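You operate a simulated robot arm through the tools that you are given. There is no shell and no other tool.

Carry out the task below with a simulated robot arm. There is one attempt and no reset: what you move stays moved.

Task
Staple the pink sheets and the blue sheets, one staple each.
Fine: press on top of the head, fingers out of the stapler's mouth. Lay both back on the blotter.

Only the result counts: the job must be done as asked and must still hold three seconds after the hand-in. Knocking over, shifting, dropping, spilling or breaking anything else fails it. Flat cloth is picked up by pressing the open fingertips on it (5 to 10 N) and closing them slowly along it; thin cloth reads only 2 to 8 mm in the jaws.

Robot
A 7-joint arm with a fingered hand, fixed in place. Base frame: the origin is on the floor under the middle of its stand, x ahead of it, y to its left, z up; the work surface is at about z = 763. Lengths are in mm, angles in rad, forces in N, time in s.
With the tool pointing down near the work surface it reaches from about 200 to 660 mm from the base axis. Its first joint turns from -2.007 to 2.007 rad. Payload 3.1 kg.
The TCP is the grasp point between the finger pads, 22 mm short of the fingertips. In the tool frame z runs along the fingers and y along their closing line. The gripper opens to 112 mm; its body begins 60 mm behind the TCP. The gripper is a hand of 3 fingers: y runs from the thumb to the fingers, the wrist lies at [0, 0, -218] in the tool frame, and closing takes about 1.5 s.
Orientation is that of the tool frame in the base frame, as a unit quaternion [x, y, z, w]. With the fingers straight down and closing along the base's y, the tool's x points along the base's -x, its y along +y and its z along -z.

Tools
- The arm moves only by the tool apply_moves. Its argument "moves" is one flat list of numbers, 7 for each row, row after row: the shift along the tool's x, y, z in units of 30 mm (1.0 is 30 mm), then the turn, a rotation vector about the tool's x, y, z in units of 6 degrees (1.0 is 6 degrees), then the opening, from 0 (shut) to 1 (fully open). In form: [tx, ty, tz, rx, ry, rz, gripper, tx, ty, tz, rx, ry, rz, gripper, ...]. A call has 1 to 20 rows; each row shifts and turns the commanded pose from where the row before left it, along the tool's axes as they then stand. A call with a number of a shift or a turn outside -1 to 1 is refused whole. A row lasts 0.2 s, in which the tool goes at most 50 mm and 0.15 rad; a call with a longer step from one row to the next is refused whole, and so is a gripper value outside its range. Where a pose cannot be reached the arm comes as near as it can. A force on the tool above 40 N (or 10 N above the force at the start of the call, whichever is more), or a blocked arm, ends the call early, and 0.2 s more pass. The fingers move at their own pace (about 108 mm/s each) and stop on an object; they squeeze with about 33 N. The grip force told is the motor's: it shows also when the fingers shut on nothing. Time passes only in rows, and 0.2 s behind the last, so rows that do not move let the fingers close. It gives the time, the measured TCP pose, the force on the tool (base axes), the opening and the grip force at its end, in the units of the frame above (readings bear some noise), with the torque about the TCP (base axes, N m) and any sound that the robot's microphone picked up.
- Cameras (640 x 400 px; columns grow to the right, rows downward): "scene" is fixed at [219, 650.1, 1324.9]; the picture's right is [-0.97, -0.26, 0.00], its down [-0.19, 0.69, -0.70] and it looks along [0.18, -0.67, -0.72] (base axes); focal length 334 px, centre (320, 200). "wrist" rides on the gripper at [66, 3, -81] in the tool frame; the picture's right is [-0.05, 1.00, 0.00], its down [-0.77, -0.04, -0.64] and it looks along [-0.63, -0.03, 0.77] (tool axes); focal length 275 px, centre (320, 200). There is no depth. A picture from a camera that has moved, and an enlarged one, comes with that camera's place and axes in the base frame and with its lens.
- snapshot(camera): a new picture of that camera. It takes no simulated time.
- slide_trunk(by): slides the trunk up (or, below 0, down) by that many mm; the arm rides with it, the base frame stays. It gives what a move gives, with no picture.
- grasp_type(shape): the hand has 3 fingers and takes this shape, open, in about a second: jaw (thumb against the fingers, like two jaws); tri (thumb and two fingers); tip (a fingertip pinch); poke (one finger out to press); point (the index stretched); flat (the hand flat); cup (the hand cupped); fist (a fist). The gripper value then closes the fingers along that shape, each until it touches; the sizes above hold for jaw. It gives what a move gives, with no picture.
- inspect(camera, box): a new picture of the part [left, top, right, bottom] of that camera's present view, enlarged. It takes no simulated time.
- finish_job(): hands the job in; it is judged then, once.

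Places have to be worked out from the pictures, the camera data and where the tool is seen. Open the gripper and draw the arm clear of the work before you hand the job in, unless the task says otherwise.

The tools are called as name(argument=value, ...) on one line, values as JSON. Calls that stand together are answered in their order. apply_moves: Moves the arm, as the interface text tells. Its arguments: {"type":"object","properties":{"moves":{"type":"array","items":{"type":"number"}}},"required":["moves"]} The other tools are called the same way: slide_trunk (by) moves the trunk up or down; grasp_type (shape) gives the hand a shape; snapshot (camera) takes a picture; inspect (camera, box) takes an enlarged picture of a part of a camera's view; finish_job () hands the job in.

At the start:

```text
t: 0.0
tool_pos: [461.0, 201.4, 1012.6]
tcp_rot: [0.0, 1.0, 0.001, 0.001]
ft_force: [0.6, -0.9, 0.7]
ft_torque: [0.03, 0.01, -0.01]
opening: 112.0
grasp_force: 0.1
shape: jaw
trunk travel left (down, up): [-700.0, 290.0]
```

scene: 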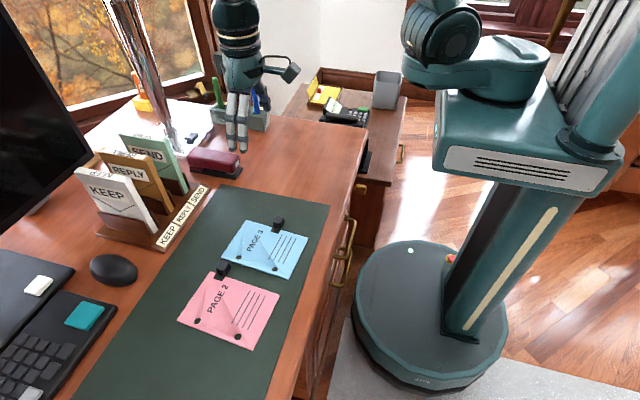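
wrist: 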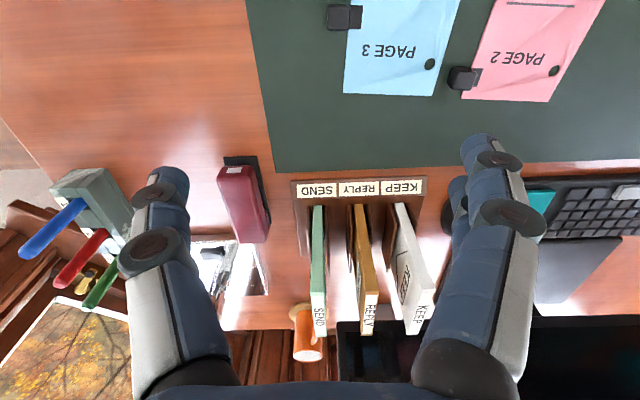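

I'll begin by looking closer at the blotter, the sheets, and the stapler.

inspect(camera="scene", box=[170, 190, 330, 360])

inspect(camera="scene", box=[160, 120, 280, 200])

inspect(camera="wrist", box=[200, 130, 300, 260])

inspect(camera="wrist", box=[300, 0, 620, 160])

```text
2.35 times, centred on (250, 275) of scene
camera zoom: at [219.0, 650.1, 1324.9], right [-0.97, -0.26, 0.0], down [-0.19, 0.69, -0.7], along [0.18, -0.67, -0.72], focal length 786 px, centre (485, 24)
```

zoom: 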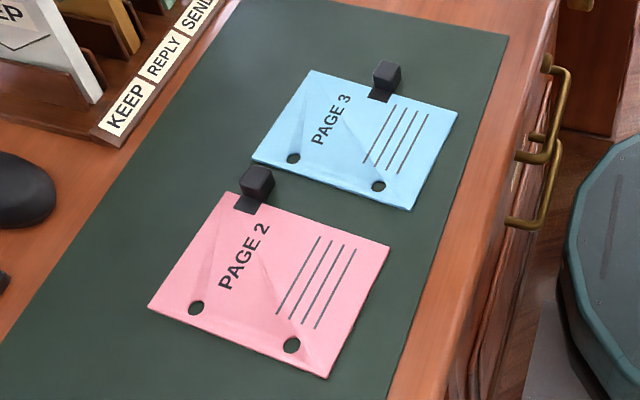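

```text
5.00 times, centred on (220, 160) of scene
camera zoom: at [219.0, 650.1, 1324.9], right [-0.97, -0.26, 0.0], down [-0.19, 0.69, -0.7], along [0.18, -0.67, -0.72], focal length 1669 px, centre (820, 400)
```

zoom: 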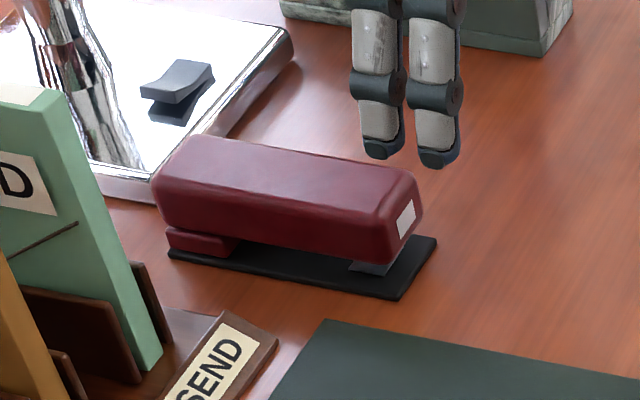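

```text
3.08 times, centred on (250, 195) of wrist
camera zoom: at [393.5, 205.1, 1093.2], right [0.05, 1.0, 0.0], down [0.77, -0.04, 0.64], along [0.64, -0.03, -0.77], focal length 847 px, centre (535, 215)
```

zoom: 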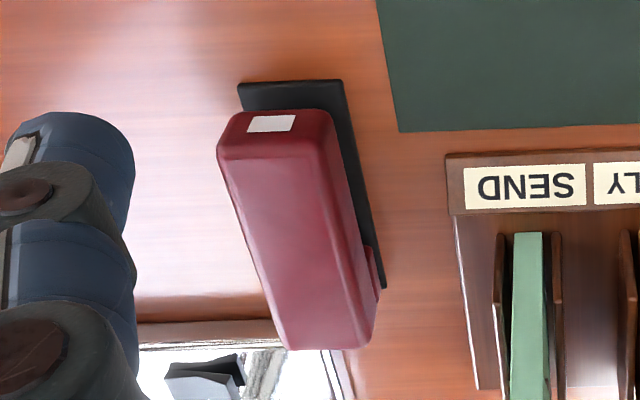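

```text
2.00 times, centred on (460, 80) of wrist
camera zoom: at [393.5, 205.1, 1093.2], right [0.05, 1.0, 0.0], down [0.77, -0.04, 0.64], along [0.64, -0.03, -0.77], focal length 551 px, centre (40, 440)
```

zoom: 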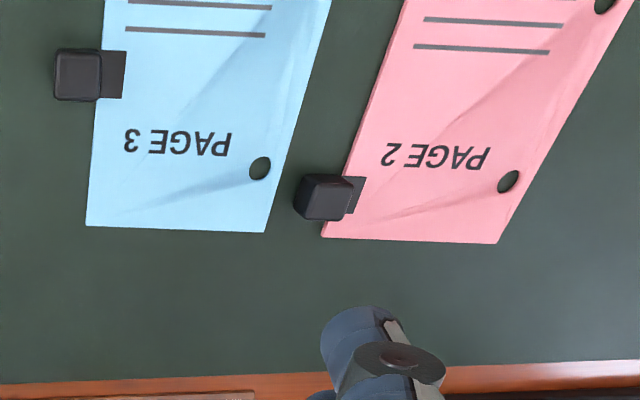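

The blue and pink stacks lie flat, and each has a black block clip on its -y edge. I place the blue clip at about (429, 221) and the pink clip at about (493, 358). The stapler's mouth faces -x, at about x=583, y=87, with the head top near z=822. I'll turn the tool 90° while still high, so the jaws close along x.

apply_moves(moves=[0, 0, 0, 0, 0, -1, 1, 0, 0, 0, 0, 0, -1, 1, 0, 0, 0, 0, 0, -1, 1, 0, 0, 0, 0, 0, -1, 1, 0, 0, 0, 0, 0, -1, 1, 0, 0, 0, 0, 0, -1, 1, 0, 0, 0, 0, 0, -1, 1, 0, 0, 0, 0, 0, -1, 1, 0, 0, 0, 0, 0, -1, 1, 0, 0, 0, 0, 0, -1, 1, 0, 0, 0, 0, 0, -1, 1, 0, 0, 0, 0, 0, -1, 1, 0, 0, 0, 0, 0, -1, 1, 0, 0, 0, 0, 0, -1, 1, 0, 0, 0, 0, 0, -1, 1])

```text
t: 3.2
tool_pos: [465.2, 207.3, 1009.1]
tcp_rot: [-0.707, 0.707, -0.001, -0.004]
ft_force: [-0.3, 0.1, -0.2]
ft_torque: [-0.01, -0.02, 0.0]
opening: 111.8
grasp_force: 0.1
shape: jaw
trunk travel left (down, up): [-700.0, 290.0]
```

The tool now has x along base -y and y along base -x. I'll move above the blue clip at about (429, 221) and stop at z≈900 to look.

apply_moves(moves=[-0.11, 0.3, 0.9, 0, 0, 0, 1, -0.11, 0.3, 0.9, 0, 0, 0, 1, -0.11, 0.3, 0.9, 0, 0, 0, 1, -0.11, 0.3, 0.9, 0, 0, 0, 1, 0, 0, 0, 0, 0, 0, 1])

snapshot(camera="wrist")

snapshot(camera="scene")

```text
t: 4.4
tool_pos: [428.4, 220.8, 900.1]
tcp_rot: [-0.707, 0.707, -0.001, -0.002]
ft_force: [0.3, 0.2, -0.3]
ft_torque: [-0.02, 0.03, -0.01]
opening: 111.8
grasp_force: 0.1
shape: jaw
trunk travel left (down, up): [-700.0, 290.0]
```

```text
taken
camera wrist: at [423.8, 155.5, 981.9], right [-1.0, 0.05, 0.0], down [0.04, 0.77, 0.63], along [0.03, 0.63, -0.78], focal length 275 px, centre (320, 200)
```

wrist: 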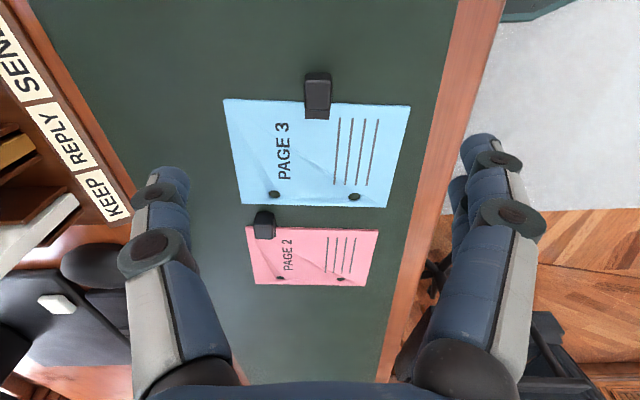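

```text
taken
```

scene: 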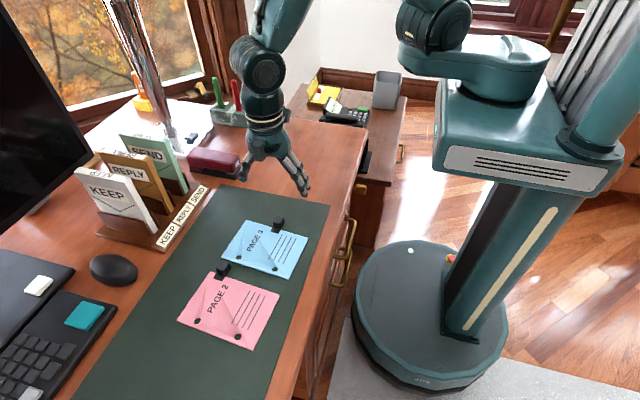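

inspect(camera="wrist", box=[210, 55, 430, 215])

inspect(camera="scene", box=[200, 130, 330, 290])

```text
2.50 times, centred on (320, 135) of wrist
camera zoom: at [423.8, 155.5, 981.9], right [-1.0, 0.05, 0.0], down [0.04, 0.77, 0.63], along [0.03, 0.63, -0.78], focal length 688 px, centre (320, 362)
```

zoom: 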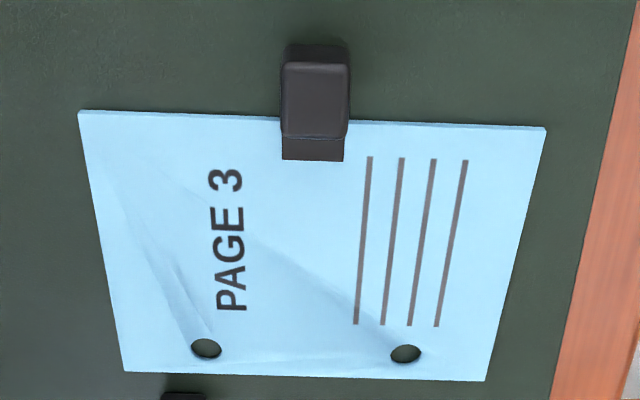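

```text
2.50 times, centred on (265, 210) of scene
camera zoom: at [219.0, 650.1, 1324.9], right [-0.97, -0.26, 0.0], down [-0.19, 0.69, -0.7], along [0.18, -0.67, -0.72], focal length 835 px, centre (458, 175)
```

zoom: 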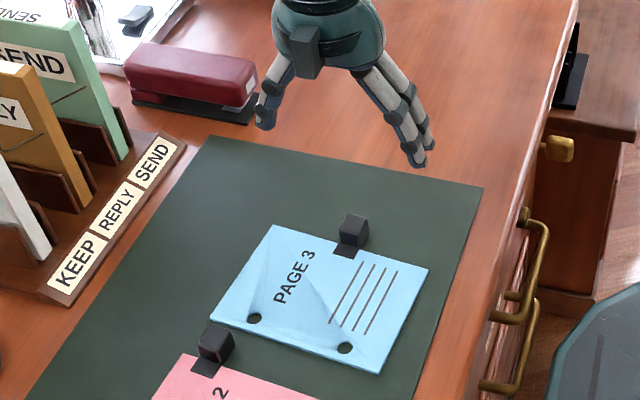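

The blue clip block is about a 20 mm cube centred near (428, 221.5), z 763–782, and its sheet is turned about 4.5° clockwise. I'll line the jaws up with it, half close them and come down to z≈820 for another look.

apply_moves(moves=[0, 0, 0.5, 0, 0, 0.77, 0.5, 0.03, 0, 0.8, 0, 0, 0, 0.5, 0, 0, 0.8, 0, 0, 0, 0.5, 0, 0, 0.57, 0, 0, 0, 0.5, 0, 0, 0, 0, 0, 0, 0.5])

snapshot(camera="wrist")

inspect(camera="scene", box=[220, 150, 340, 290])

```text
t: 5.6
tool_pos: [427.4, 219.2, 822.0]
tcp_rot: [-0.678, 0.736, -0.003, -0.003]
ft_force: [0.0, 0.1, 0.2]
ft_torque: [0.01, -0.04, 0.02]
opening: 56.5
grasp_force: 0.1
shape: jaw
trunk travel left (down, up): [-700.0, 290.0]
```

```text
taken
camera wrist: at [418.2, 154.7, 902.6], right [-0.99, 0.13, 0.0], down [0.1, 0.77, 0.63], along [0.08, 0.63, -0.78], focal length 275 px, centre (320, 200)
```

wrist: 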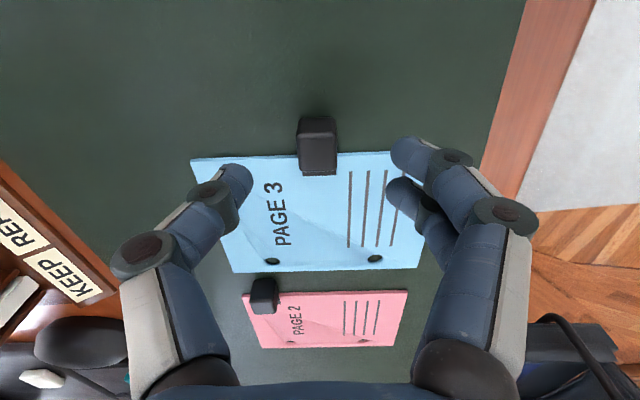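

```text
2.86 times, centred on (280, 220) of scene
camera zoom: at [219.0, 650.1, 1324.9], right [-0.97, -0.26, 0.0], down [-0.19, 0.69, -0.7], along [0.18, -0.67, -0.72], focal length 954 px, centre (434, 143)
```

zoom: 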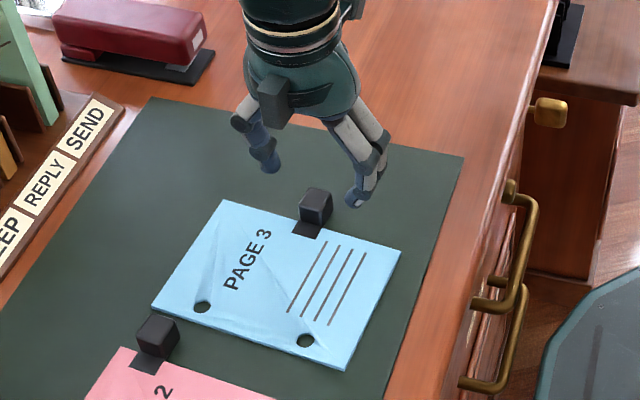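

The jaws straddle the block squarely and are lined up with the sheet. I'll go down to TCP z≈790, which puts the fingertips a few mm above the sheet, and check before closing.

apply_moves(moves=[0, 0, 0.4, 0, 0, 0, 0.5, 0, 0, 0.4, 0, 0, 0, 0.5, 0, 0, 0.25, 0, 0, 0, 0.5, 0, 0, 0, 0, 0, 0, 0.5])

snapshot(camera="wrist")

inspect(camera="scene", box=[220, 150, 340, 290])

```text
t: 6.6
tool_pos: [428.2, 219.0, 790.3]
tcp_rot: [-0.678, 0.735, -0.001, -0.004]
ft_force: [1.2, -0.9, -1.1]
ft_torque: [0.0, -0.02, -0.03]
opening: 56.7
grasp_force: 0.0
shape: jaw
trunk travel left (down, up): [-700.0, 290.0]
```

```text
taken
camera wrist: at [418.7, 155.2, 870.6], right [-0.99, 0.13, 0.0], down [0.1, 0.77, 0.63], along [0.08, 0.63, -0.78], focal length 275 px, centre (320, 200)
```

wrist: 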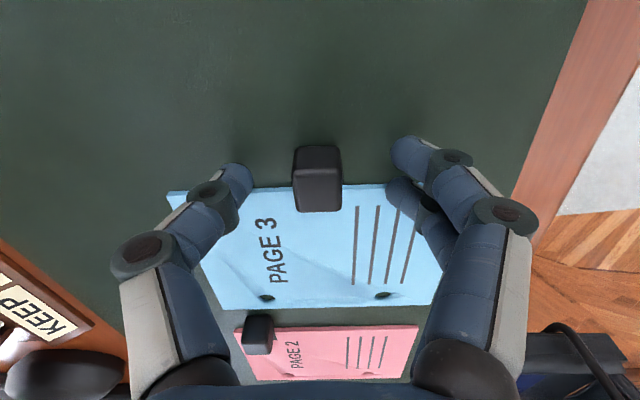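

```text
2.86 times, centred on (280, 220) of scene
camera zoom: at [219.0, 650.1, 1324.9], right [-0.97, -0.26, 0.0], down [-0.19, 0.69, -0.7], along [0.18, -0.67, -0.72], focal length 954 px, centre (434, 143)
```

zoom: 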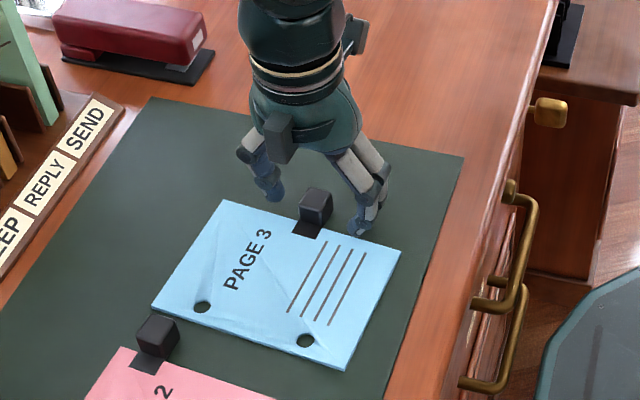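

The block sits centred between the thumb and the two fingers with no contact force. I'll close the jaws on it.

apply_moves(moves=[0, 0, 0, 0, 0, 0, 0.4, 0, 0, 0, 0, 0, 0, 0.32, 0, 0, 0, 0, 0, 0, 0.26, 0, 0, 0, 0, 0, 0, 0.2, 0, 0, 0, 0, 0, 0, 0.15, 0, 0, 0, 0, 0, 0, 0.1, 0, 0, 0, 0, 0, 0, 0.0, 0, 0, 0, 0, 0, 0, 0.0])

snapshot(camera="wrist")

inspect(camera="scene", box=[220, 150, 340, 290])

```text
t: 8.4
tool_pos: [429.0, 218.6, 790.2]
tcp_rot: [-0.678, 0.735, -0.001, -0.003]
ft_force: [-1.0, 0.0, -0.5]
ft_torque: [-0.01, 0.02, 0.02]
opening: 14.5
grasp_force: 33.3
shape: jaw
trunk travel left (down, up): [-700.0, 290.0]
```

```text
taken
camera wrist: at [418.7, 155.2, 870.7], right [-0.99, 0.13, 0.0], down [0.1, 0.77, 0.63], along [0.08, 0.63, -0.78], focal length 275 px, centre (320, 200)
```

wrist: 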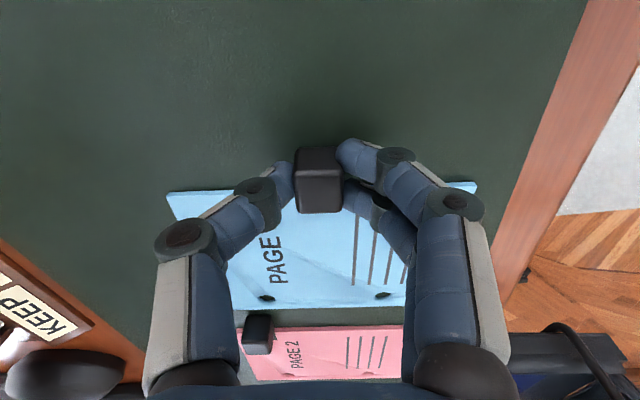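

```text
2.86 times, centred on (280, 220) of scene
camera zoom: at [219.0, 650.1, 1324.9], right [-0.97, -0.26, 0.0], down [-0.19, 0.69, -0.7], along [0.18, -0.67, -0.72], focal length 954 px, centre (434, 143)
```

zoom: 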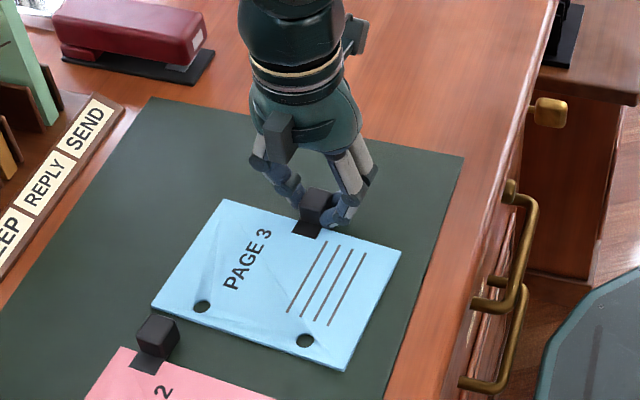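

The block is gripped at 33 N. I'll lift slowly by about 40 mm and check that the stack comes up flat.

apply_moves(moves=[0, 0, -0.15, 0, 0, 0, 0, 0, 0, -0.3, 0, 0, 0, 0, 0, 0, -0.4, 0, 0, 0, 0, 0, 0, -0.45, 0, 0, 0, 0, 0, 0, 0, 0, 0, 0, 0])

snapshot(camera="wrist")

inspect(camera="scene", box=[200, 140, 340, 300])

```text
t: 9.6
tool_pos: [427.2, 220.9, 830.0]
tcp_rot: [-0.679, 0.734, -0.002, -0.003]
ft_force: [0.4, -0.1, -0.9]
ft_torque: [-0.01, -0.01, -0.02]
opening: 14.3
grasp_force: 33.1
shape: jaw
trunk travel left (down, up): [-700.0, 290.0]
```

```text
taken
camera wrist: at [418.4, 155.6, 910.4], right [-0.99, 0.13, 0.0], down [0.1, 0.77, 0.63], along [0.08, 0.63, -0.78], focal length 275 px, centre (320, 200)
```

wrist: 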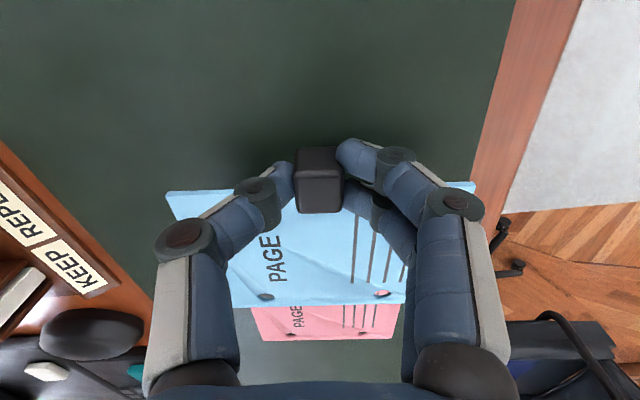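

```text
2.50 times, centred on (270, 220) of scene
camera zoom: at [219.0, 650.1, 1324.9], right [-0.97, -0.26, 0.0], down [-0.19, 0.69, -0.7], along [0.18, -0.67, -0.72], focal length 835 px, centre (445, 150)
```

zoom: 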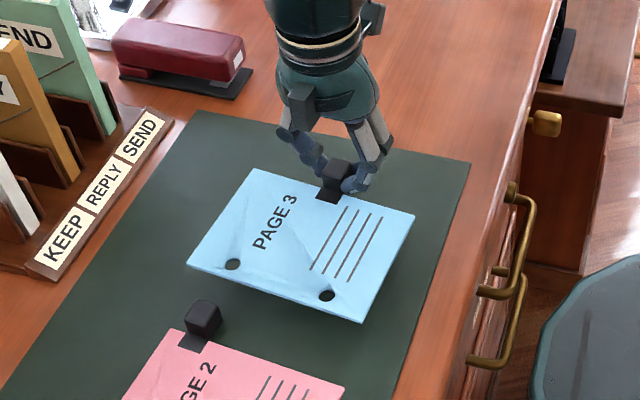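

The stack lifts as a rigid, level plate, so it doesn't droop. I'll square it to the stapler with a -4.6° turn, then carry it in -y at this height to about y=-3, staying well in front of the stapler.

apply_moves(moves=[0, 0, 0, 0, 0, -0.4, 0, 0, 0, 0, 0, 0, -0.37, 0, 0.3, 0, 0, 0, 0, 0, 0, 0.6, 0, 0, 0, 0, 0, 0, 0.8, 0, 0, 0, 0, 0, 0, 0.8, 0, 0, 0, 0, 0, 0, 0.8, 0, 0, 0, 0, 0, 0, 0.8, 0, 0, 0, 0, 0, 0, 0.8, 0, 0, 0, 0, 0, 0, 0.8, 0, 0, 0, 0, 0, 0, 0.8, 0, 0, 0, 0, 0, 0, 0.6, 0, 0, 0, 0, 0, 0, 0.3, 0, 0, 0, 0, 0, 0, 0, 0, 0, 0, 0, 0, 0])

snapshot(camera="wrist")

snapshot(camera="scene")

```text
t: 12.6
tool_pos: [429.5, -2.8, 830.1]
tcp_rot: [-0.707, 0.707, -0.001, -0.003]
ft_force: [-0.5, 0.5, -0.6]
ft_torque: [-0.01, 0.02, 0.04]
opening: 14.2
grasp_force: 32.8
shape: jaw
trunk travel left (down, up): [-700.0, 290.0]
```

```text
taken
camera wrist: at [424.4, -67.5, 911.1], right [-1.0, 0.05, 0.0], down [0.04, 0.77, 0.63], along [0.03, 0.63, -0.78], focal length 275 px, centre (320, 200)
```

wrist: 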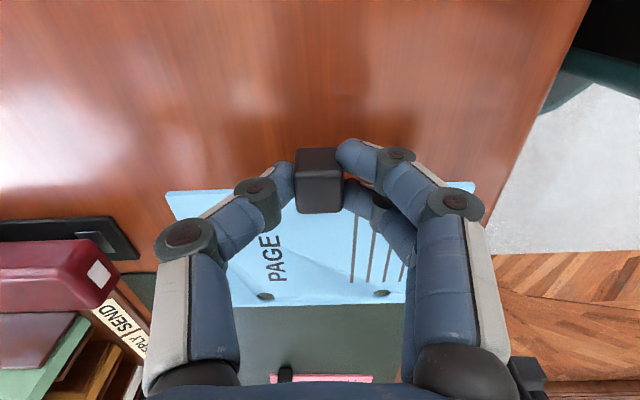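

```text
taken
```

scene: 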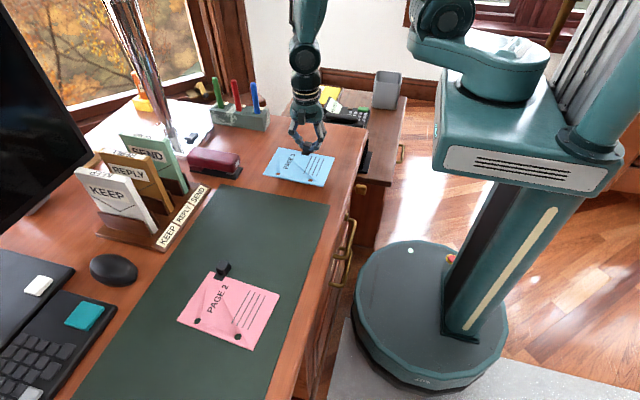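

inspect(camera="wrist", box=[0, 190, 180, 330])

inspect(camera="scene", box=[170, 120, 350, 220])

```text
2.86 times, centred on (90, 260) of wrist
camera zoom: at [424.4, -67.5, 911.1], right [-1.0, 0.05, 0.0], down [0.04, 0.77, 0.63], along [0.03, 0.63, -0.78], focal length 786 px, centre (977, 29)
```

zoom: 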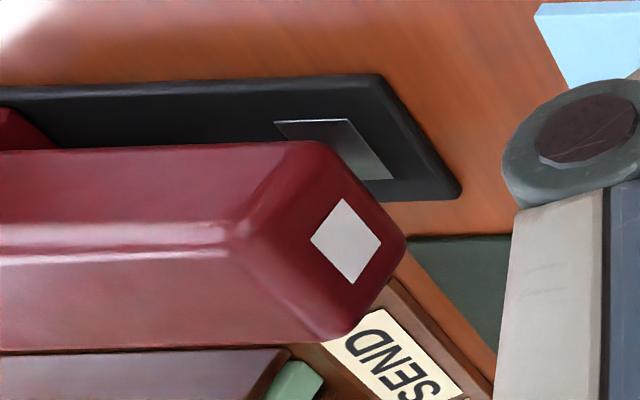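

```text
3.56 times, centred on (260, 170) of scene
camera zoom: at [219.0, 650.1, 1324.9], right [-0.97, -0.26, 0.0], down [-0.19, 0.69, -0.7], along [0.18, -0.67, -0.72], focal length 1187 px, centre (533, 307)
```

zoom: 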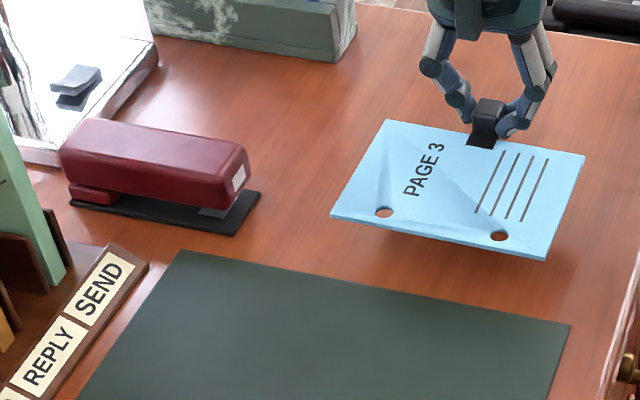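

The anvil plate sits about x 592–611, y 69–105, so the staple should land near (601, 87). The mouth gap runs from roughly z 769 to 783. I'll lower the sheet to mouth height at TCP z≈800 and bring its front edge to just short of the base, with TCP x≈498.

apply_moves(moves=[0, -0.2, 0.2, 0, 0, 0, 0, 0, -0.4, 0.4, 0, 0, 0, 0, 0, -0.5, 0.3, 0, 0, 0, 0, 0, -0.5, 0.1, 0, 0, 0, 0, 0, -0.4, 0, 0, 0, 0, 0, 0, -0.3, 0, 0, 0, 0, 0, 0, 0, 0, 0, 0, 0, 0])

snapshot(camera="wrist")

inspect(camera="scene", box=[190, 130, 330, 210])

```text
t: 14.2
tool_pos: [496.5, -2.6, 800.2]
tcp_rot: [-0.707, 0.707, -0.002, -0.003]
ft_force: [-0.3, 1.3, -0.6]
ft_torque: [-0.03, 0.02, -0.03]
opening: 14.3
grasp_force: 33.4
shape: jaw
trunk travel left (down, up): [-700.0, 290.0]
```

```text
taken
camera wrist: at [492.6, -67.2, 880.9], right [-1.0, 0.05, 0.0], down [0.04, 0.78, 0.63], along [0.03, 0.63, -0.78], focal length 275 px, centre (320, 200)
```

wrist: 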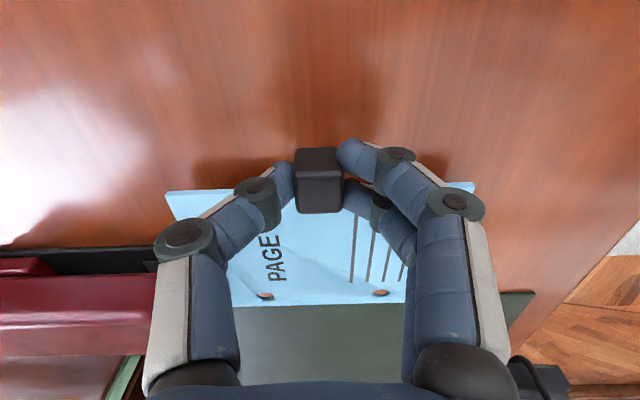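

```text
4.57 times, centred on (260, 170) of scene
camera zoom: at [219.0, 650.1, 1324.9], right [-0.97, -0.26, 0.0], down [-0.19, 0.69, -0.7], along [0.18, -0.67, -0.72], focal length 1526 px, centre (594, 337)
```

zoom: 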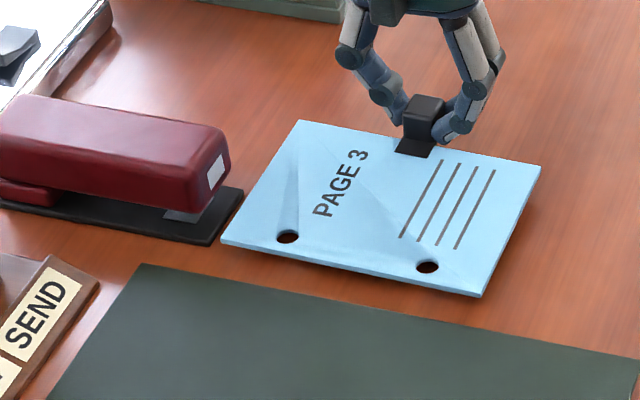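

The front edge is at about x 570, just short of the base. It looks level, and it should enter between the base top and the underside of the head. I'll advance 18 mm in small steps and check forces and pictures.

apply_moves(moves=[0, -0.15, 0, 0, 0, 0, 0, 0, -0.15, 0, 0, 0, 0, 0, 0, -0.15, 0, 0, 0, 0, 0, 0, -0.15, 0, 0, 0, 0, 0, 0, 0, 0, 0, 0, 0, 0])

inspect(camera="scene", box=[190, 130, 290, 200])

inspect(camera="wrist", box=[40, 160, 240, 320])

```text
t: 15.4
tool_pos: [514.4, -2.3, 799.8]
tcp_rot: [-0.707, 0.707, -0.002, -0.003]
ft_force: [-0.5, 0.9, -0.5]
ft_torque: [-0.02, -0.02, 0.0]
opening: 14.7
grasp_force: 33.1
shape: jaw
trunk travel left (down, up): [-700.0, 290.0]
```

```text
5.71 times, centred on (240, 165) of scene
camera zoom: at [219.0, 650.1, 1324.9], right [-0.97, -0.26, 0.0], down [-0.19, 0.69, -0.7], along [0.18, -0.67, -0.72], focal length 1908 px, centre (777, 400)
```

zoom: 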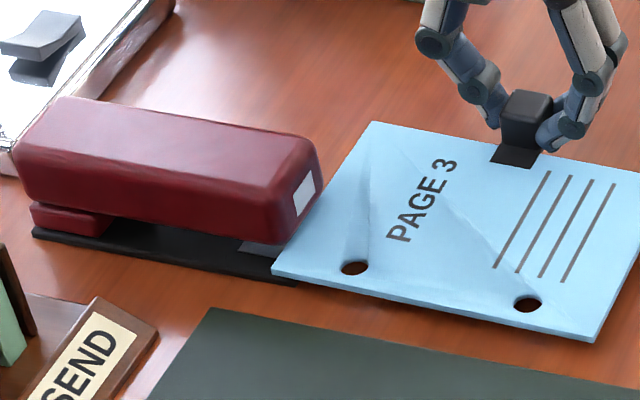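

```text
2.50 times, centred on (140, 240) of wrist
camera zoom: at [510.7, -67.1, 881.3], right [-1.0, 0.05, 0.0], down [0.04, 0.78, 0.63], along [0.03, 0.63, -0.78], focal length 688 px, centre (770, 100)
```

zoom: 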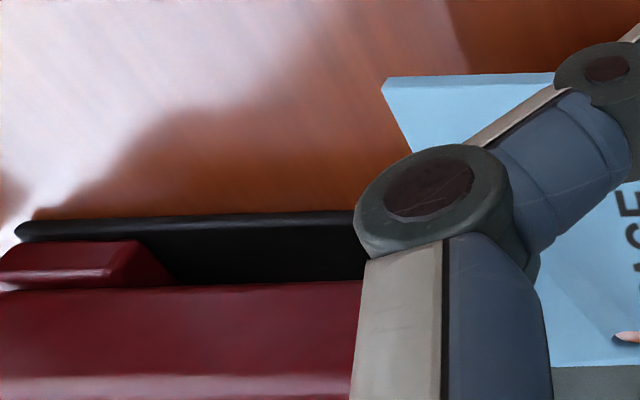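

There's no contact force, and the sheet is over the base in front of the head. I'll keep going in slowly, another 15 mm.

apply_moves(moves=[0, -0.1, 0, 0, 0, 0, 0, 0, -0.1, 0, 0, 0, 0, 0, 0, -0.1, 0, 0, 0, 0, 0, 0, -0.1, 0, 0, 0, 0, 0, 0, -0.1, 0, 0, 0, 0, 0, 0, 0, 0, 0, 0, 0, 0])

inspect(camera="scene", box=[190, 130, 290, 200])

```text
t: 16.8
tool_pos: [529.0, -2.6, 800.1]
tcp_rot: [0.707, -0.707, 0.002, 0.003]
ft_force: [-0.3, 0.1, 0.8]
ft_torque: [0.03, 0.01, 0.02]
opening: 14.3
grasp_force: 33.4
shape: jaw
trunk travel left (down, up): [-700.0, 290.0]
```

```text
5.71 times, centred on (240, 165) of scene
camera zoom: at [219.0, 650.1, 1324.9], right [-0.97, -0.26, 0.0], down [-0.19, 0.69, -0.7], along [0.18, -0.67, -0.72], focal length 1908 px, centre (777, 400)
```

zoom: 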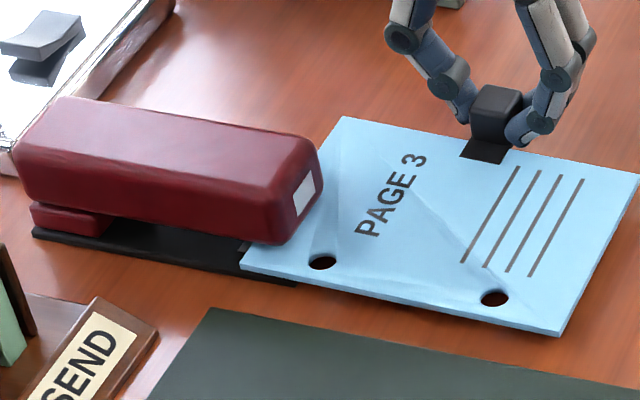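

The sheet is sliding under the head cleanly with no force. I'll advance the last 12 mm, which puts the front edge at about x=614.

apply_moves(moves=[0, -0.1, 0, 0, 0, 0, 0, 0, -0.1, 0, 0, 0, 0, 0, 0, -0.1, 0, 0, 0, 0, 0, 0, -0.1, 0, 0, 0, 0, 0, 0, 0, 0, 0, 0, 0, 0])

inspect(camera="scene", box=[190, 130, 290, 200])

snapshot(camera="wrist")

```text
t: 18.0
tool_pos: [542.4, -2.4, 801.0]
tcp_rot: [0.707, -0.707, 0.001, 0.003]
ft_force: [0.1, 0.7, 0.2]
ft_torque: [-0.02, -0.02, -0.05]
opening: 14.3
grasp_force: 33.3
shape: jaw
trunk travel left (down, up): [-700.0, 290.0]
```

```text
5.71 times, centred on (240, 165) of scene
camera zoom: at [219.0, 650.1, 1324.9], right [-0.97, -0.26, 0.0], down [-0.19, 0.69, -0.7], along [0.18, -0.67, -0.72], focal length 1908 px, centre (777, 400)
```

zoom: 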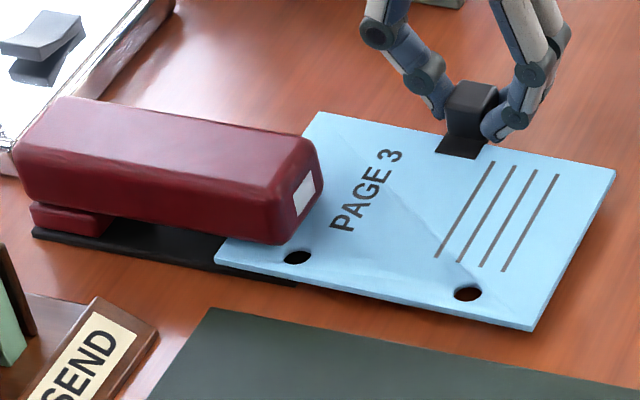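

```text
taken
camera wrist: at [537.7, -67.4, 881.0], right [-1.0, 0.05, 0.0], down [0.04, 0.78, 0.63], along [0.03, 0.63, -0.78], focal length 275 px, centre (320, 200)
```

wrist: 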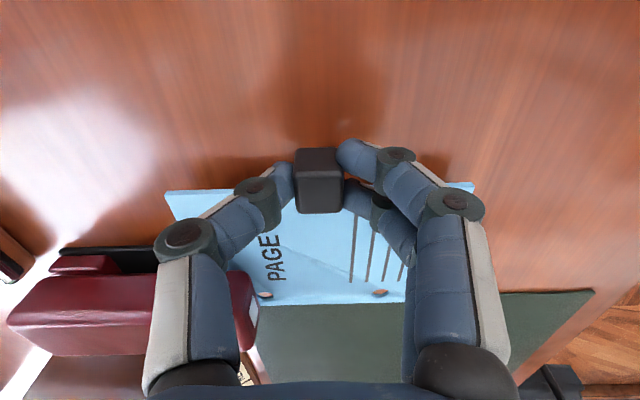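

The sheet is in the mouth, and its punch hole is just outside the head. I'll pitch the tool 3° so the rear drops towards the desk, then lower gently until the front settles on the base.

apply_moves(moves=[0, 0, 0.05, 0.25, 0, 0, 0, 0, 0, 0.05, 0.25, 0, 0, 0, 0, 0, 0, 0, 0, 0, 0])

inspect(camera="scene", box=[190, 130, 290, 200])

```text
t: 18.8
tool_pos: [541.6, -2.5, 798.6]
tcp_rot: [-0.707, 0.707, -0.02, 0.015]
ft_force: [-1.1, 0.4, 0.0]
ft_torque: [-0.01, 0.01, -0.01]
opening: 14.6
grasp_force: 32.9
shape: jaw
trunk travel left (down, up): [-700.0, 290.0]
```

```text
5.71 times, centred on (240, 165) of scene
camera zoom: at [219.0, 650.1, 1324.9], right [-0.97, -0.26, 0.0], down [-0.19, 0.69, -0.7], along [0.18, -0.67, -0.72], focal length 1908 px, centre (777, 400)
```

zoom: 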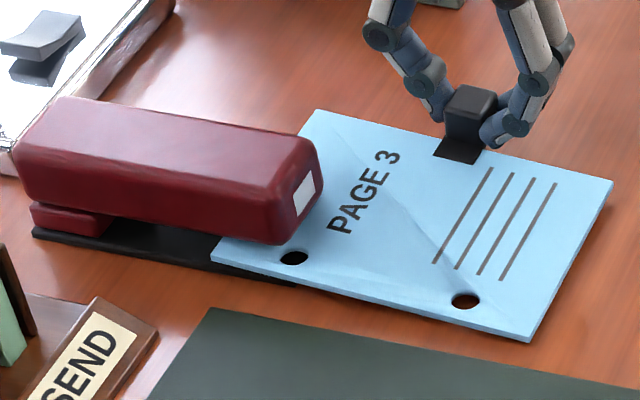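

apply_moves(moves=[0, 0, 0.05, 0, 0, 0, 0, 0, 0, 0.05, 0, 0, 0, 0, 0, 0, 0, 0, 0, 0, 0])

inspect(camera="scene", box=[190, 130, 290, 200])

```text
t: 19.6
tool_pos: [542.4, -1.6, 793.3]
tcp_rot: [-0.707, 0.707, -0.02, 0.016]
ft_force: [0.1, 0.7, -1.3]
ft_torque: [-0.04, 0.01, -0.05]
opening: 14.1
grasp_force: 32.8
shape: jaw
trunk travel left (down, up): [-700.0, 290.0]
```

```text
5.71 times, centred on (240, 165) of scene
camera zoom: at [219.0, 650.1, 1324.9], right [-0.97, -0.26, 0.0], down [-0.19, 0.69, -0.7], along [0.18, -0.67, -0.72], focal length 1908 px, centre (777, 400)
```

zoom: 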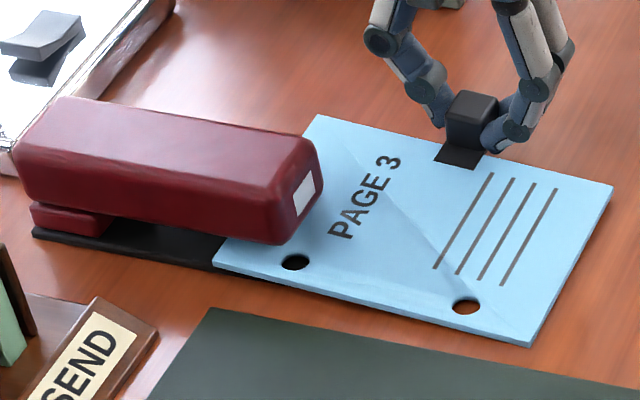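

No clear contact yet, so I'll lower another 1.5 mm and check the readings.

apply_moves(moves=[0, 0, 0.05, 0, 0, 0, 0, 0, 0, 0, 0, 0, 0, 0, 0, 0, 0, 0, 0, 0, 0])

inspect(camera="scene", box=[190, 130, 290, 200])

inspect(camera="wrist", box=[160, 140, 500, 320])

```text
t: 20.4
tool_pos: [542.6, -3.3, 793.3]
tcp_rot: [-0.707, 0.707, -0.02, 0.016]
ft_force: [0.1, 0.1, -0.4]
ft_torque: [0.02, -0.01, 0.04]
opening: 14.1
grasp_force: 33.5
shape: jaw
trunk travel left (down, up): [-700.0, 290.0]
```

```text
5.71 times, centred on (240, 165) of scene
camera zoom: at [219.0, 650.1, 1324.9], right [-0.97, -0.26, 0.0], down [-0.19, 0.69, -0.7], along [0.18, -0.67, -0.72], focal length 1908 px, centre (777, 400)
```

zoom: 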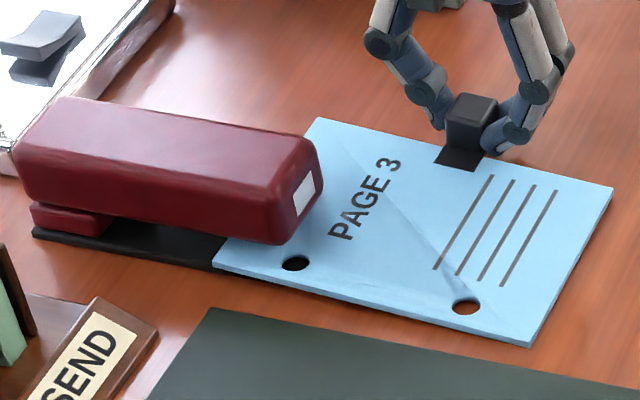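

```text
1.88 times, centred on (330, 230) of wrist
camera zoom: at [533.8, -67.6, 873.2], right [-1.0, 0.05, -0.05], down [0.0, 0.78, 0.63], along [0.07, 0.63, -0.77], focal length 518 px, centre (301, 144)
```

zoom: 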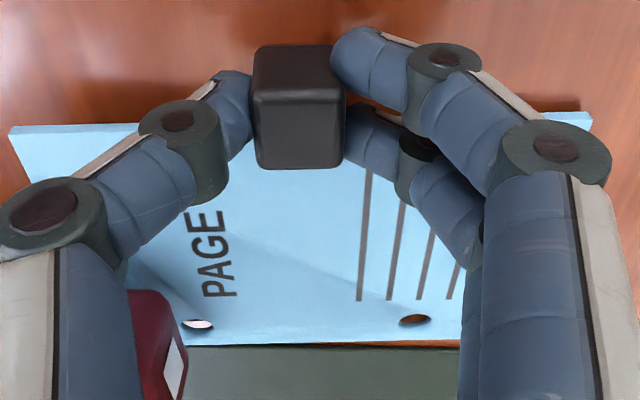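

apply_moves(moves=[0, 0, 0.05, 0, 0, 0, 0, 0, 0, 0.03, 0, 0, 0, 0, 0, 0, 0, 0, 0, 0, 0])

inspect(camera="scene", box=[190, 130, 290, 200])

```text
t: 21.2
tool_pos: [542.0, -2.8, 792.3]
tcp_rot: [-0.706, 0.707, -0.02, 0.016]
ft_force: [0.2, -0.2, -0.4]
ft_torque: [0.0, 0.05, 0.0]
opening: 14.3
grasp_force: 32.9
shape: jaw
trunk travel left (down, up): [-700.0, 290.0]
```

```text
5.71 times, centred on (240, 165) of scene
camera zoom: at [219.0, 650.1, 1324.9], right [-0.97, -0.26, 0.0], down [-0.19, 0.69, -0.7], along [0.18, -0.67, -0.72], focal length 1908 px, centre (777, 400)
```

zoom: 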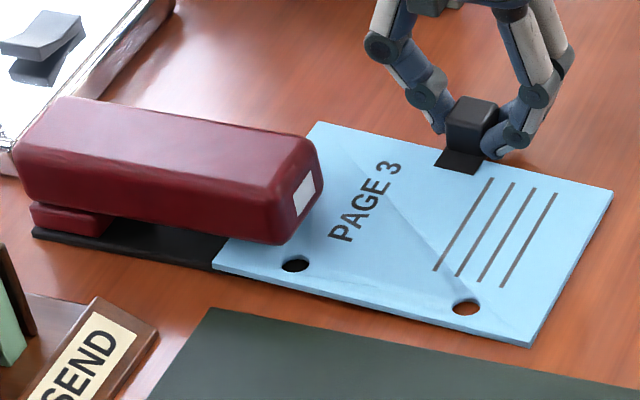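

The C–D side of the sheet is already resting: those corners stopped moving while the clip side kept sinking. The block is only about 3 mm above the desk, so I'll open the fingers gradually.

apply_moves(moves=[0, 0, 0, 0, 0, 0, 0.16, 0, 0, 0, 0, 0, 0, 0.2, 0, 0, 0, 0, 0, 0, 0.25, 0, 0, 0, 0, 0, 0, 0.3, 0, 0, 0, 0, 0, 0, 0.35, 0, 0, 0, 0, 0, 0, 0.4, 0, 0, 0, 0, 0, 0, 0.4])

inspect(camera="scene", box=[190, 130, 290, 200])

snapshot(camera="wrist")

```text
t: 22.8
tool_pos: [543.4, -3.2, 790.3]
tcp_rot: [0.707, -0.706, 0.021, -0.015]
ft_force: [-0.1, -0.8, -1.1]
ft_torque: [-0.01, 0.0, 0.0]
opening: 44.4
grasp_force: 0.1
shape: jaw
trunk travel left (down, up): [-700.0, 290.0]
```

```text
5.71 times, centred on (240, 165) of scene
camera zoom: at [219.0, 650.1, 1324.9], right [-0.97, -0.26, 0.0], down [-0.19, 0.69, -0.7], along [0.18, -0.67, -0.72], focal length 1908 px, centre (777, 400)
```

zoom: 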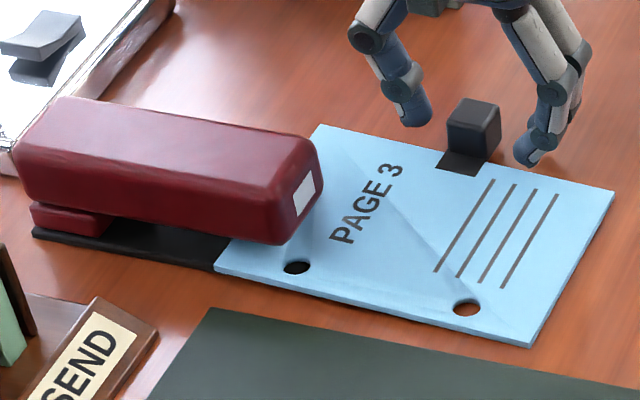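

```text
taken
camera wrist: at [534.0, -67.7, 870.9], right [-1.0, 0.05, -0.05], down [0.0, 0.78, 0.63], along [0.07, 0.63, -0.77], focal length 275 px, centre (320, 200)
```

wrist: 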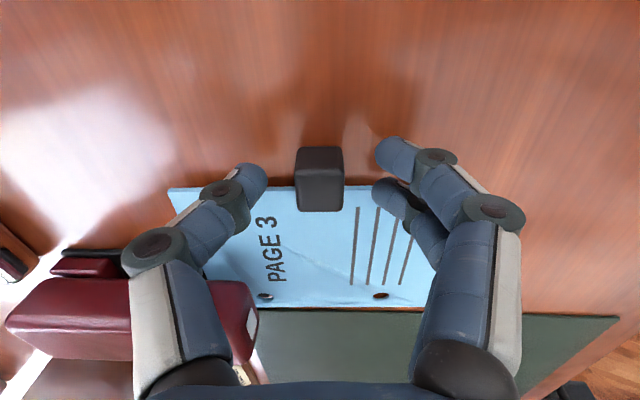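

The sheet stayed put in the mouth. I'll back straight up along the tool axis, level the tool, and go high before changing the hand shape.

apply_moves(moves=[0, 0, -0.3, 0, 0, 0, 0.42, 0, 0, -0.6, 0, 0, 0, 0.45, 0, 0, -0.8, 0, 0, 0, 0.5, 0, 0, -0.9, -0.25, 0, 0, 0.5, 0, 0, -0.9, -0.25, 0, 0, 0.5, 0, 0, -0.9, 0, 0, 0, 0.5, 0, 0, 0, 0, 0, 0, 0.5])

snapshot(camera="wrist")

inspect(camera="scene", box=[190, 130, 290, 200])

```text
t: 24.4
tool_pos: [537.8, -1.1, 923.4]
tcp_rot: [-0.707, 0.707, -0.001, -0.004]
ft_force: [0.0, 0.1, -0.5]
ft_torque: [0.01, 0.0, 0.0]
opening: 55.4
grasp_force: 0.1
shape: jaw
trunk travel left (down, up): [-700.0, 290.0]
```

```text
taken
camera wrist: at [534.1, -66.3, 1003.2], right [-1.0, 0.05, 0.0], down [0.04, 0.78, 0.63], along [0.03, 0.63, -0.78], focal length 275 px, centre (320, 200)
```

wrist: 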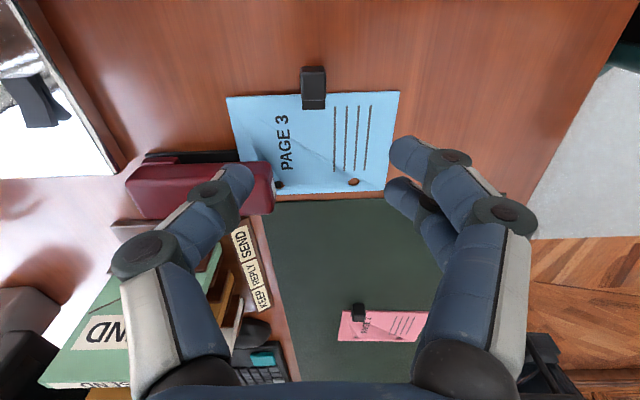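

```text
5.71 times, centred on (240, 165) of scene
camera zoom: at [219.0, 650.1, 1324.9], right [-0.97, -0.26, 0.0], down [-0.19, 0.69, -0.7], along [0.18, -0.67, -0.72], focal length 1908 px, centre (777, 400)
```

zoom: 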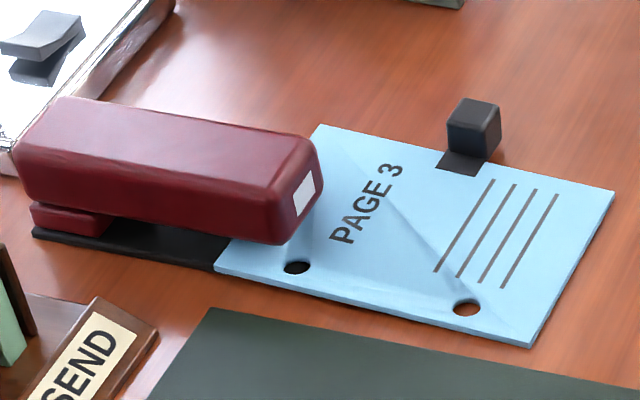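

inspect(camera="wrist", box=[110, 50, 410, 230])

grasp_type(shape="poke")

snapshot(camera="wrist")

snapshot(camera="scene")

```text
2.13 times, centred on (260, 140) of wrist
camera zoom: at [534.1, -66.3, 1003.2], right [-1.0, 0.05, 0.0], down [0.04, 0.78, 0.63], along [0.03, 0.63, -0.78], focal length 587 px, centre (448, 328)
```

zoom: 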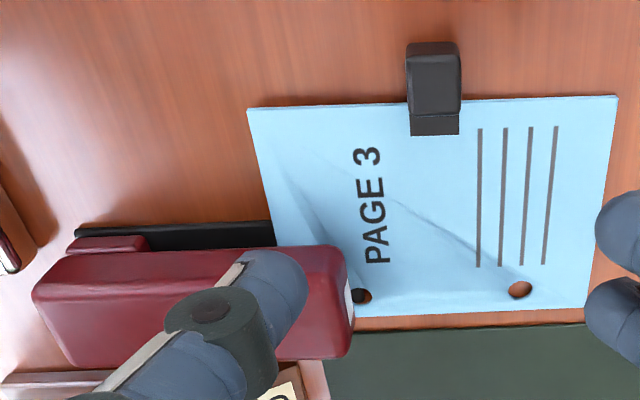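

```text
t: 25.3
tool_pos: [538.1, -2.1, 922.4]
tcp_rot: [0.707, -0.707, 0.002, 0.004]
ft_force: [0.1, 0.7, -0.3]
ft_torque: [-0.01, -0.02, 0.0]
opening: 0.2
grasp_force: 0.1
shape: poke
trunk travel left (down, up): [-700.0, 290.0]
```

```text
taken
camera wrist: at [533.9, -66.4, 1003.1], right [-1.0, 0.05, 0.0], down [0.04, 0.78, 0.63], along [0.03, 0.63, -0.78], focal length 275 px, centre (320, 200)
```

wrist: 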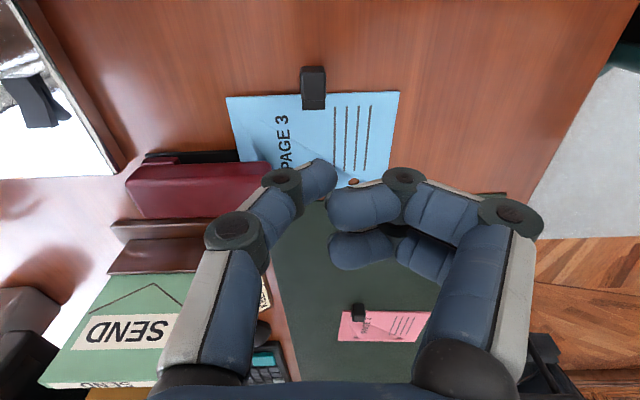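

```text
taken
```

scene: 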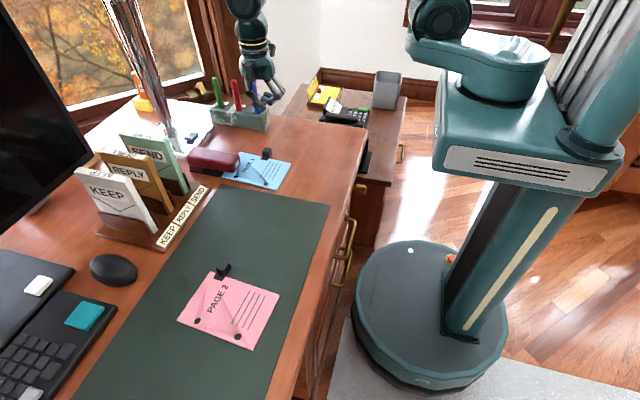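

inspect(camera="scene", box=[200, 30, 310, 200])

inspect(camera="wrist", box=[180, 120, 560, 320])

```text
2.35 times, centred on (255, 115) of scene
camera zoom: at [219.0, 650.1, 1324.9], right [-0.97, -0.26, 0.0], down [-0.19, 0.69, -0.7], along [0.18, -0.67, -0.72], focal length 786 px, centre (473, 400)
```

zoom: 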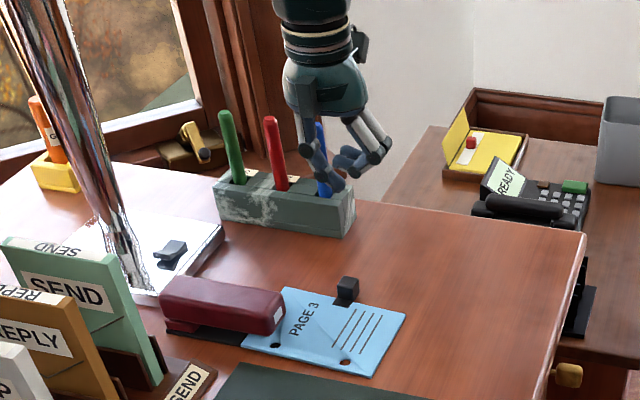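

```text
1.68 times, centred on (370, 220) of wrist
camera zoom: at [533.9, -66.4, 1003.1], right [-1.0, 0.05, 0.0], down [0.04, 0.78, 0.63], along [0.03, 0.63, -0.78], focal length 464 px, centre (236, 166)
```

zoom: 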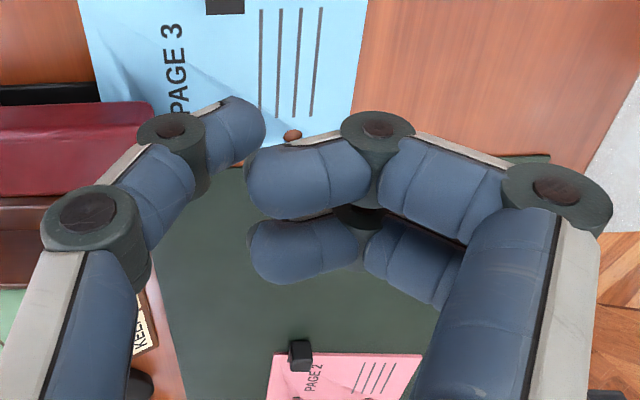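

In poke shape the thumb is the pressing finger, and its tip sits about on the tool axis, roughly 22 mm below the TCP. I'll move it over the front of the stapler head at about (603, 86), still high.

apply_moves(moves=[-0.4, -0.3, 0, 0, 0, 0, 1, -0.7, -0.5, 0, 0, 0, 0, 1, -0.7, -0.55, 0, 0, 0, 0, 1, -0.7, -0.5, 0, 0, 0, 0, 1, -0.43, -0.32, 0, 0, 0, 0, 1, 0, 0, 0, 0, 0, 0, 1])

snapshot(camera="wrist")

inspect(camera="scene", box=[160, 60, 320, 200])

```text
t: 26.7
tool_pos: [601.6, 84.7, 920.4]
tcp_rot: [0.708, -0.707, 0.002, 0.003]
ft_force: [-0.5, 0.6, 0.0]
ft_torque: [-0.03, 0.03, -0.03]
opening: 0.0
grasp_force: 0.1
shape: poke
trunk travel left (down, up): [-700.0, 290.0]
```

```text
taken
camera wrist: at [597.9, 21.0, 1002.1], right [-1.0, 0.05, 0.0], down [0.04, 0.77, 0.63], along [0.03, 0.63, -0.78], focal length 275 px, centre (320, 200)
```

wrist: 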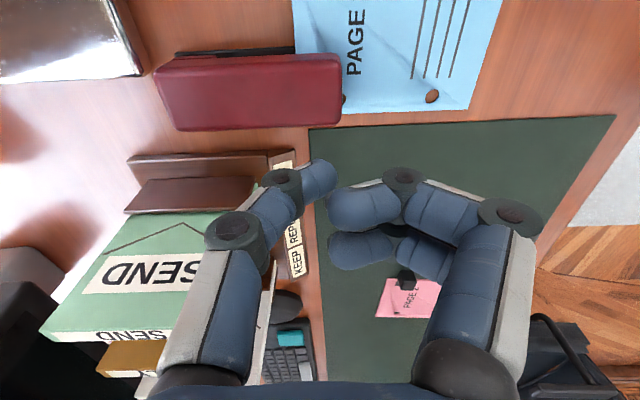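

```text
2.86 times, centred on (240, 130) of scene
camera zoom: at [219.0, 650.1, 1324.9], right [-0.97, -0.26, 0.0], down [-0.19, 0.69, -0.7], along [0.18, -0.67, -0.72], focal length 954 px, centre (549, 400)
```

zoom: 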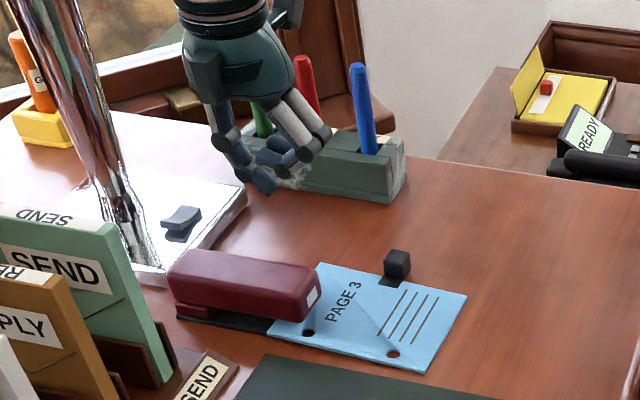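

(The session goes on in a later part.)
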